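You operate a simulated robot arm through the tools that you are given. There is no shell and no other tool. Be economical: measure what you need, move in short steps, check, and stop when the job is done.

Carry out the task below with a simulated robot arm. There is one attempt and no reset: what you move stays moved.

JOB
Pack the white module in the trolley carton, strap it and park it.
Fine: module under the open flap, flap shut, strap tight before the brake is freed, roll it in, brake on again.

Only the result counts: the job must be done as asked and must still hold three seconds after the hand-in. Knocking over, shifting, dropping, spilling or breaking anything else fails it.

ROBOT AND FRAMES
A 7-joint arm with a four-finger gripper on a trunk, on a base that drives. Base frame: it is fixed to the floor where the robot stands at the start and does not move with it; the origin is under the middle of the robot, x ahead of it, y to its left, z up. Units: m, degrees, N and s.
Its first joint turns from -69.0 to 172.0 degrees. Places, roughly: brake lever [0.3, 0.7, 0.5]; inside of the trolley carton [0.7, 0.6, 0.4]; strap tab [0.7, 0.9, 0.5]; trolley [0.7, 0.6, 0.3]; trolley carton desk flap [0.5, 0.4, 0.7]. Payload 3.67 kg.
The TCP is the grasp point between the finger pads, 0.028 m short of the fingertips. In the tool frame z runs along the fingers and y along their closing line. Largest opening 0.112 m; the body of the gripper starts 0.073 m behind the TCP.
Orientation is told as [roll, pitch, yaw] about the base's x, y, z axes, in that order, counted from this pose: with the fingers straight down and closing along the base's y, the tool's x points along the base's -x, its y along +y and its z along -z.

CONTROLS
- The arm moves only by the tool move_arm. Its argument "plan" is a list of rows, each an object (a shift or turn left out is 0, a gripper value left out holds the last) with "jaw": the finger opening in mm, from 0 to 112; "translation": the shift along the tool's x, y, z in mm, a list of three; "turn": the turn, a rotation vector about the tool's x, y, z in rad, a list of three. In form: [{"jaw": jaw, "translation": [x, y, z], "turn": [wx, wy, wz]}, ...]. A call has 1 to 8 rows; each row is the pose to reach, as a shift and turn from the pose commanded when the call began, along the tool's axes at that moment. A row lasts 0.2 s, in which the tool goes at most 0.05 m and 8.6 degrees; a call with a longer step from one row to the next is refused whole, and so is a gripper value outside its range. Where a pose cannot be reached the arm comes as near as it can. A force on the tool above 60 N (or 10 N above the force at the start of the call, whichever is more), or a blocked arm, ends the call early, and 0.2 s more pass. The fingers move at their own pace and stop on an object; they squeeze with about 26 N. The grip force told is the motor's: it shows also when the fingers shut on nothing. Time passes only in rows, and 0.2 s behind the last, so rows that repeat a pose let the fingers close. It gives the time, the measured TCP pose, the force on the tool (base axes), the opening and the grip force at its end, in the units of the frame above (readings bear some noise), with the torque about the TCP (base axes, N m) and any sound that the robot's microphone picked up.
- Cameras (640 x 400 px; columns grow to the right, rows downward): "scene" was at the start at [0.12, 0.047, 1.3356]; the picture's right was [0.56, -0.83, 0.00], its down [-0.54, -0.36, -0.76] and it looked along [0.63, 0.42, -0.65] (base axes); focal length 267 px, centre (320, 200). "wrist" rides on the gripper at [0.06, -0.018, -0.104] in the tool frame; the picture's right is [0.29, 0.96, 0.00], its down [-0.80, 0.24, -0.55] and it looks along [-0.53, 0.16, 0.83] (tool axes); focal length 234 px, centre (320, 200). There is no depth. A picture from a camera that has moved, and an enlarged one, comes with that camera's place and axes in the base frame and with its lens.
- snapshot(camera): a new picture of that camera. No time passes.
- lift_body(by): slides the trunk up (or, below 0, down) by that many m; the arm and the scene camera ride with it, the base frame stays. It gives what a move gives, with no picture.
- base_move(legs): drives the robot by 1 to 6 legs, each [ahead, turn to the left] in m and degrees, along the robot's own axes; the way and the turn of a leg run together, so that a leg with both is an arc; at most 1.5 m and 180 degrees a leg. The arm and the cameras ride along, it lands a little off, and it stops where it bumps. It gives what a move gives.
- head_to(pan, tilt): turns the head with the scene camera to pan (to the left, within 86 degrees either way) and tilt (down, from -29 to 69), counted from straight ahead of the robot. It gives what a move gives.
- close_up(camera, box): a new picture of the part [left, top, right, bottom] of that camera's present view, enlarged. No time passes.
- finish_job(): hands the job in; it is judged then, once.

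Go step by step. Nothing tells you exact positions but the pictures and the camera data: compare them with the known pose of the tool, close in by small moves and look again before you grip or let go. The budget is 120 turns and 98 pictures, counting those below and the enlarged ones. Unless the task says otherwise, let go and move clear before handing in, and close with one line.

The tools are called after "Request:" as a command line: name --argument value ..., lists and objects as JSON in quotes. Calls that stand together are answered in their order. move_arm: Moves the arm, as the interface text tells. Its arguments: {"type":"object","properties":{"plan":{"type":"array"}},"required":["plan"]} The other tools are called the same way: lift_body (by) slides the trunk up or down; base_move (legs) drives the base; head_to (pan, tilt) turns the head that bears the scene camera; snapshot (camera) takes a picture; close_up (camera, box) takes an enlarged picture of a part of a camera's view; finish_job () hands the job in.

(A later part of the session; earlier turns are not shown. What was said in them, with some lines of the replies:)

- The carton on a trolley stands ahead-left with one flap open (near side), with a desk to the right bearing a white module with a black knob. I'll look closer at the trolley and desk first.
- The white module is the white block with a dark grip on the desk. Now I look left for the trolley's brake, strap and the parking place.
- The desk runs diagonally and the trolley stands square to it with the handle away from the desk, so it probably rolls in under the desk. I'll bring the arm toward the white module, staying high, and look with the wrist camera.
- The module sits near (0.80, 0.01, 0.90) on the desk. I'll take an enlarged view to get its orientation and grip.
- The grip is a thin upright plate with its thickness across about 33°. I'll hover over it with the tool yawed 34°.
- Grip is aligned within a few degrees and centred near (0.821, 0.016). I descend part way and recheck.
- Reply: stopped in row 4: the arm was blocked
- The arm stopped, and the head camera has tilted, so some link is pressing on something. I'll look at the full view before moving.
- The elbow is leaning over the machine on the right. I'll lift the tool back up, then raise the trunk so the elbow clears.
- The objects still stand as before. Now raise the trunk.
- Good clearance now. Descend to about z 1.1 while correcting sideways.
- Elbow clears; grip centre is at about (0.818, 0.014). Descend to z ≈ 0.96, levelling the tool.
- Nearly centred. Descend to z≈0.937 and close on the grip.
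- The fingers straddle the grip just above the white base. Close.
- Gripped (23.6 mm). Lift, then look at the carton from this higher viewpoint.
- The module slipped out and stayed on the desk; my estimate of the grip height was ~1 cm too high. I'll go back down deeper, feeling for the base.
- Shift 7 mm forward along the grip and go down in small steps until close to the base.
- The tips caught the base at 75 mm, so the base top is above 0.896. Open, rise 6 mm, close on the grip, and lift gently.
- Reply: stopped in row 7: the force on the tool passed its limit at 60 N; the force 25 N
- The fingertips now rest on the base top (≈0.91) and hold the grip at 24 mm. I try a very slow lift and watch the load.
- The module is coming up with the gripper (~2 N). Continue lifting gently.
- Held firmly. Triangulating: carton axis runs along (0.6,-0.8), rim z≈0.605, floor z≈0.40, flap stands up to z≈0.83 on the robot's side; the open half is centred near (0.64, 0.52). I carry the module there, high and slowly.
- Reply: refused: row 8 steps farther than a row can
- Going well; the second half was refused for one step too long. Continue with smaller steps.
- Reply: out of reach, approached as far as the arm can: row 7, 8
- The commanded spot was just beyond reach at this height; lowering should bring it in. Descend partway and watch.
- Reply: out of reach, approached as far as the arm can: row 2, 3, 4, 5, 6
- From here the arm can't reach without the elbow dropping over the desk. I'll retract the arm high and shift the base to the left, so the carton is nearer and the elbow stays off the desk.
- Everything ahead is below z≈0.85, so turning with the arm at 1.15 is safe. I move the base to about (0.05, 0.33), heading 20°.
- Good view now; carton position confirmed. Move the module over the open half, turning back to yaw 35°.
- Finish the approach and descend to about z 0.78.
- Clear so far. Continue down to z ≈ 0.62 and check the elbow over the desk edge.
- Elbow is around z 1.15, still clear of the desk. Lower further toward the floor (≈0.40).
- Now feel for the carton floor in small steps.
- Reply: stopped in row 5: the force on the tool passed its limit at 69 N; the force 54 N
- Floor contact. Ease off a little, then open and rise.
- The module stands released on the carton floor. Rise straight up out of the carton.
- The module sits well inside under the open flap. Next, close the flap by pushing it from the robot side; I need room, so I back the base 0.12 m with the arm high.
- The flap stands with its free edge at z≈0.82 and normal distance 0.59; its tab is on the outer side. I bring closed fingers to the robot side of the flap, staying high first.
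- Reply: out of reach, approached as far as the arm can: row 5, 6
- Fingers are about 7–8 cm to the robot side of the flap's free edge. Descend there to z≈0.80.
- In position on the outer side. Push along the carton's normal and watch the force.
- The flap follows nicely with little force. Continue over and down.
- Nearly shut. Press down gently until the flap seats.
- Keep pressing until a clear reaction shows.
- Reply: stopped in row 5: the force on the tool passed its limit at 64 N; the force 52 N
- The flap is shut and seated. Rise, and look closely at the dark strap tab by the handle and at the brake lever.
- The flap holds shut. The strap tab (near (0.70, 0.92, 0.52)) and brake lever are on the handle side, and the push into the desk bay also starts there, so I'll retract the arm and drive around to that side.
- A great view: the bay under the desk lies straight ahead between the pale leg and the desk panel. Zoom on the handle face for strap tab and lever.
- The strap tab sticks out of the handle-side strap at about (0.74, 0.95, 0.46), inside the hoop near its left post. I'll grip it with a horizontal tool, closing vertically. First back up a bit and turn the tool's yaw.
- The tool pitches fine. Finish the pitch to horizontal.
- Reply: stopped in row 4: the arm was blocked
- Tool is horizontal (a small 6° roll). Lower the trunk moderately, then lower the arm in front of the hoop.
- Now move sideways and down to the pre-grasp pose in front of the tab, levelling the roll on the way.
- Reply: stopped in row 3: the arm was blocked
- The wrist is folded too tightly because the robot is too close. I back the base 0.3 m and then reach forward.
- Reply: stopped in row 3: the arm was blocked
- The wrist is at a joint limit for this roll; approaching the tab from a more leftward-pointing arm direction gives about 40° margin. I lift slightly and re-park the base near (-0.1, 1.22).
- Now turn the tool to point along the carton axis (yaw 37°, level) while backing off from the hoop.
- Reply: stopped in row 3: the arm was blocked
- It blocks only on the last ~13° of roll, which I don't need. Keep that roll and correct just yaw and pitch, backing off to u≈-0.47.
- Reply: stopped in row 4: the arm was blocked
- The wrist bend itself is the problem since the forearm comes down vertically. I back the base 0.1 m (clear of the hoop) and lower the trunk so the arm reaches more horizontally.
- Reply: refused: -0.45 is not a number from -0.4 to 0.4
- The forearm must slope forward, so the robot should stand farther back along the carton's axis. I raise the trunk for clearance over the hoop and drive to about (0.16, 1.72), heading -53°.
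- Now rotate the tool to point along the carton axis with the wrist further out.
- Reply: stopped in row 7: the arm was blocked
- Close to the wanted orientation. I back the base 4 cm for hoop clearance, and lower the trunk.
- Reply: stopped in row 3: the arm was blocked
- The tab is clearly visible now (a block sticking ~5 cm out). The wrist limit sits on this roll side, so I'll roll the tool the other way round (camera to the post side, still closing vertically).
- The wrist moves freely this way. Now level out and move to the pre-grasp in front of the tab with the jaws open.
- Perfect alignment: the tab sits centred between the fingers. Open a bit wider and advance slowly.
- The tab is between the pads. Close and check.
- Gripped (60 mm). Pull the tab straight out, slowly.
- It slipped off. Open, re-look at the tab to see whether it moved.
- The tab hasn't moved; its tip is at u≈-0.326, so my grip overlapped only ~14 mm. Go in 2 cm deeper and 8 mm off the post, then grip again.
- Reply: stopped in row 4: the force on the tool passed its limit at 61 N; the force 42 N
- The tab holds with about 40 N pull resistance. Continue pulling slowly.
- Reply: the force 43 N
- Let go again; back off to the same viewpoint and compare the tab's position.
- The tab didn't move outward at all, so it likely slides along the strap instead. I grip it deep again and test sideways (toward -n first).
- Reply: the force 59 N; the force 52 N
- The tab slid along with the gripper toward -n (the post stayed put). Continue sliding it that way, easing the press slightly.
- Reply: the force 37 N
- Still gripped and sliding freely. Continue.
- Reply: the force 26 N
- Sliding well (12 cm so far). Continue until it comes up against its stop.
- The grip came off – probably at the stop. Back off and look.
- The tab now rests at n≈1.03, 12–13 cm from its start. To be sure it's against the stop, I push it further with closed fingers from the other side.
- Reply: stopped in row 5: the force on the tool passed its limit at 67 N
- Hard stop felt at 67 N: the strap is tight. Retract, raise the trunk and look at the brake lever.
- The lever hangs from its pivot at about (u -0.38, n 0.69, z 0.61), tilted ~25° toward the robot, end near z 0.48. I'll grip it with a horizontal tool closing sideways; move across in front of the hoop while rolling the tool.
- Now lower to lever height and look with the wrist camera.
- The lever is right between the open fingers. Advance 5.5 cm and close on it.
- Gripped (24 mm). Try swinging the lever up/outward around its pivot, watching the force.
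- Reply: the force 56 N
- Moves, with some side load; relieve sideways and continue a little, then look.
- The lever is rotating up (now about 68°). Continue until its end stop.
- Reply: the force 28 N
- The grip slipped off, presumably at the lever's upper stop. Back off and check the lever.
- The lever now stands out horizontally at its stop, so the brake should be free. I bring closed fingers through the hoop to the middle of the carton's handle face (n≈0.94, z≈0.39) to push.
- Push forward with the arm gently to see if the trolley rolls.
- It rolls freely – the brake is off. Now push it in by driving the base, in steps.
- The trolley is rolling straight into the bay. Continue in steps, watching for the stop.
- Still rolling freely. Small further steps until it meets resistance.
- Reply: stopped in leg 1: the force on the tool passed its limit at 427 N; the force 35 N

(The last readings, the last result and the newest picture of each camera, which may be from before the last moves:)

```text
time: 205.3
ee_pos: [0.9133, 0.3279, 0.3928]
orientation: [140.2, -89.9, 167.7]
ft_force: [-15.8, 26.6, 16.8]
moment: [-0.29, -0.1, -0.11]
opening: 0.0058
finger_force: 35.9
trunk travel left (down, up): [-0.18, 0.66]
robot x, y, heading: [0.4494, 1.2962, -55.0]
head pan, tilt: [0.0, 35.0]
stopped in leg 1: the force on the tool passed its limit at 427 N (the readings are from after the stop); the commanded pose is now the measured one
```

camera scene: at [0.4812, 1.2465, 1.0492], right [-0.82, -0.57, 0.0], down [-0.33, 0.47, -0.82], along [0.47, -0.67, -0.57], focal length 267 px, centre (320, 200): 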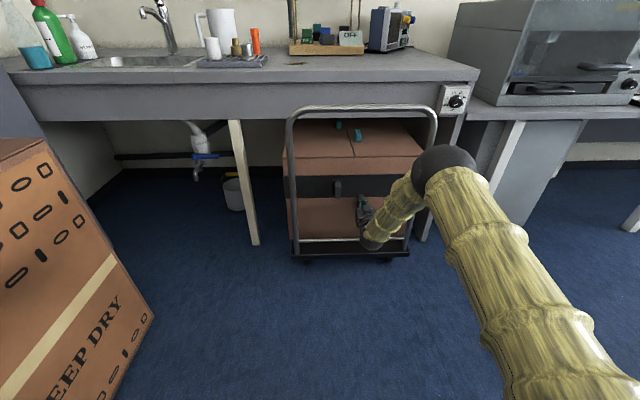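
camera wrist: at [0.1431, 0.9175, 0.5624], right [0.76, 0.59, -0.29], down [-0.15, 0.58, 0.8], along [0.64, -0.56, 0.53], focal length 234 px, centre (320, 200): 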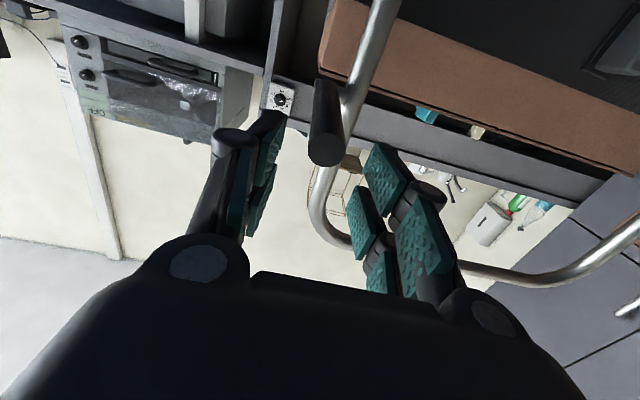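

A firm stop: the trolley is fully in (rolled ≈0.59 m). Now withdraw straight out of the hoop, then go to the lever, which should be 0.59 m further along.

Request:
move_arm --plan '[{"translation": [0, 0, -20]}, {"translation": [0, 0, -60]}, {"translation": [0, 0, -105]}, {"translation": [0, 0, -150]}, {"translation": [0, 0, -195]}, {"translation": [0, 0, -240]}, {"translation": [0, 0, -280]}]'

Request:
move_arm --plan '[{"translation": [-30, -30, 0]}, {"translation": [-60, -62, 0]}, {"translation": [-90, -94, 0]}, {"translation": [-120, -126, 0]}, {"translation": [-150, -158, 0]}, {"jaw": 50, "translation": [-180, -190, 0]}, {"jaw": 50, "translation": [-205, -217, 0]}, {"jaw": 50, "translation": [-225, -239, 0]}]'

Request:
snapshot --camera "wrist"

```text
time: 206.9
ee_pos: [0.7427, 0.5472, 0.3867]
orientation: [32.6, -89.8, -84.7]
ft_force: [-0.3, -0.2, -1.2]
moment: [-0.02, 0.03, 0.02]
opening: 0.0
finger_force: 35.8
trunk travel left (down, up): [-0.18, 0.66]
robot x, y, heading: [0.4516, 1.2938, -55.2]
head pan, tilt: [0.0, 35.0]
```

```text
time: 208.7
ee_pos: [0.5512, 0.4009, 0.6142]
orientation: [36.1, -89.7, -88.1]
ft_force: [-0.1, -0.1, -0.4]
moment: [-0.01, -0.03, 0.0]
opening: 0.0501
finger_force: 0.1
trunk travel left (down, up): [-0.18, 0.66]
robot x, y, heading: [0.4469, 1.2938, -55.0]
head pan, tilt: [0.0, 35.0]
```

```text
2 pictures are left
camera wrist: at [0.473, 0.4731, 0.5538], right [0.76, 0.59, -0.29], down [-0.15, 0.58, 0.8], along [0.64, -0.56, 0.53], focal length 234 px, centre (320, 200)
```

wrist: 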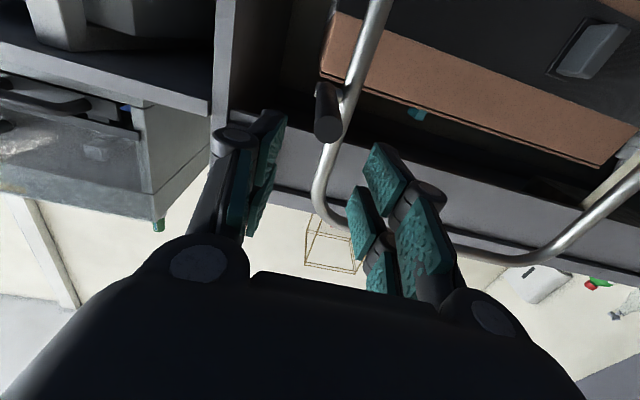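

The lever is ahead, aligned, still raised. Advance 11 cm, close on it.

Request:
move_arm --plan '[{"translation": [4, 5, 35]}, {"translation": [8, 7, 70]}, {"translation": [8, 7, 95]}, {"translation": [8, 7, 110]}, {"jaw": 25, "translation": [8, 7, 110]}, {"jaw": 0, "translation": [8, 7, 110]}, {"jaw": 0, "translation": [8, 7, 110]}]'

```text
time: 210.3
ee_pos: [0.6233, 0.3181, 0.6061]
orientation: [55.1, -89.9, -107.2]
ft_force: [0.7, -5.2, 2.6]
moment: [-0.41, -0.1, -1.77]
opening: 0.0229
finger_force: 45.0
trunk travel left (down, up): [-0.18, 0.66]
robot x, y, heading: [0.4479, 1.2983, -55.0]
head pan, tilt: [0.0, 35.0]
```

Gripped (23 mm). Swing the lever back down along its arc.

Request:
move_arm --plan '[{"jaw": 0, "translation": [9, 0, 0]}, {"translation": [17, 0, 0]}, {"translation": [26, 0, 1]}, {"translation": [34, 0, 3]}, {"translation": [42, 0, 6]}, {"translation": [50, 0, 9]}, {"translation": [58, 0, 13]}, {"translation": [65, 0, 18]}]'

Request:
move_arm --plan '[{"translation": [7, 0, 5]}, {"translation": [14, 0, 11]}, {"translation": [20, 0, 17]}, {"translation": [25, 0, 24]}, {"translation": [31, 0, 34]}, {"translation": [34, 0, 41]}, {"translation": [37, 0, 48]}]'

```text
time: 212.1
ee_pos: [0.6358, 0.3035, 0.5395]
orientation: [40.4, -89.8, -92.8]
ft_force: [-19.6, -0.4, 7.9]
moment: [-1.16, -0.97, -0.44]
opening: 0.0243
finger_force: 45.5
trunk travel left (down, up): [-0.18, 0.66]
robot x, y, heading: [0.448, 1.296, -55.3]
head pan, tilt: [0.0, 35.0]
```

```text
time: 213.3
ee_pos: [0.6535, 0.2794, 0.5135]
orientation: [75.4, -89.9, -127.8]
ft_force: [-14.2, 12.1, 11.0]
moment: [0.34, 0.14, -0.24]
opening: 0.0243
finger_force: 44.9
trunk travel left (down, up): [-0.18, 0.66]
robot x, y, heading: [0.4496, 1.2969, -55.4]
head pan, tilt: [0.0, 35.0]
stopped in row 5: the force on the tool passed its limit at 70 N (the readings are from after the stop); the commanded pose is now the measured one
```

A hard stop at the original lever angle: brake on. Open, back off and check.

Request:
move_arm --plan '[{"jaw": 30}, {"jaw": 55}, {"jaw": 55, "translation": [0, 0, -30]}, {"translation": [0, 0, -70]}, {"translation": [0, 0, -110]}, {"translation": [0, 0, -110]}]'

Request:
snapshot --camera "wrist"

```text
time: 214.7
ee_pos: [0.5865, 0.364, 0.5113]
orientation: [31.5, -89.8, -83.9]
ft_force: [-0.2, 0.0, -0.3]
moment: [-0.02, 0.0, 0.01]
opening: 0.0552
finger_force: 0.1
trunk travel left (down, up): [-0.18, 0.66]
robot x, y, heading: [0.4477, 1.297, -55.2]
head pan, tilt: [0.0, 35.0]
```

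```text
1 pictures are left
camera wrist: at [0.5089, 0.436, 0.4508], right [0.76, 0.58, -0.29], down [-0.15, 0.58, 0.8], along [0.63, -0.56, 0.53], focal length 234 px, centre (320, 200)
```

wrist: 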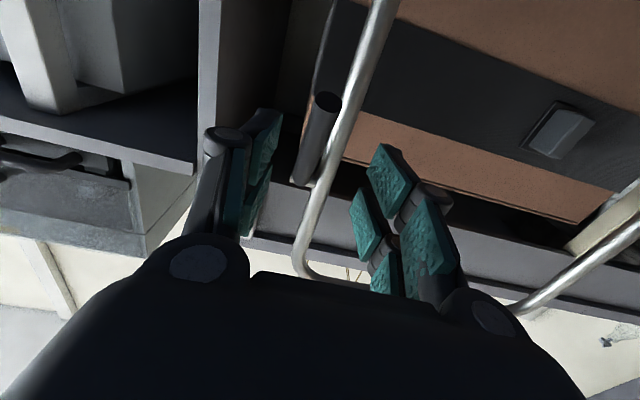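

The lever hangs as at the start, so the brake is on. Back the robot away and take a last look.

Request:
base_move --legs '[[-0.3, 0]]'

Request:
snapshot --camera "scene"

```text
time: 216.8
ee_pos: [0.4073, 0.6187, 0.5107]
orientation: [29.2, -89.8, -81.9]
ft_force: [-0.6, 0.3, -0.3]
moment: [-0.02, 0.01, 0.0]
opening: 0.0551
finger_force: 0.0
trunk travel left (down, up): [-0.18, 0.66]
robot x, y, heading: [0.2721, 1.5476, -55.5]
head pan, tilt: [0.0, 35.0]
```

```text
0 pictures are left
camera scene: at [0.3494, 1.4352, 1.0493], right [-0.82, -0.57, 0.0], down [-0.33, 0.47, -0.82], along [0.47, -0.67, -0.57], focal length 267 px, centre (320, 200)
```

scene: 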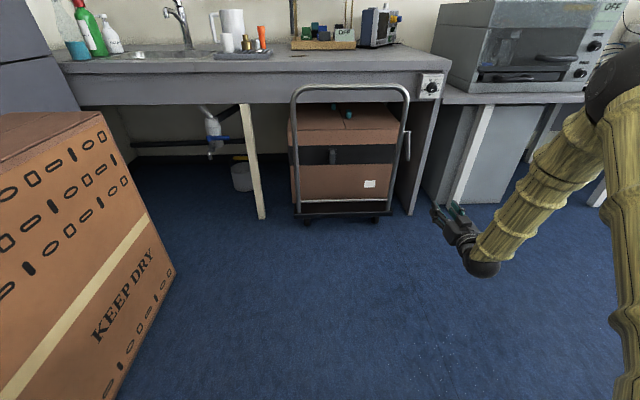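

The trolley stands in the bay under the desk with the carton shut, the strap tab at its tight end and the lever down; the robot is clear. Handing in.

Request:
finish_job

```text
The job is handed in.
```

The white module is packed under the shut flap. The strap was pulled to its stop before the brake was freed, the trolley was rolled in under the desk until it stopped, and the brake lever is back down.
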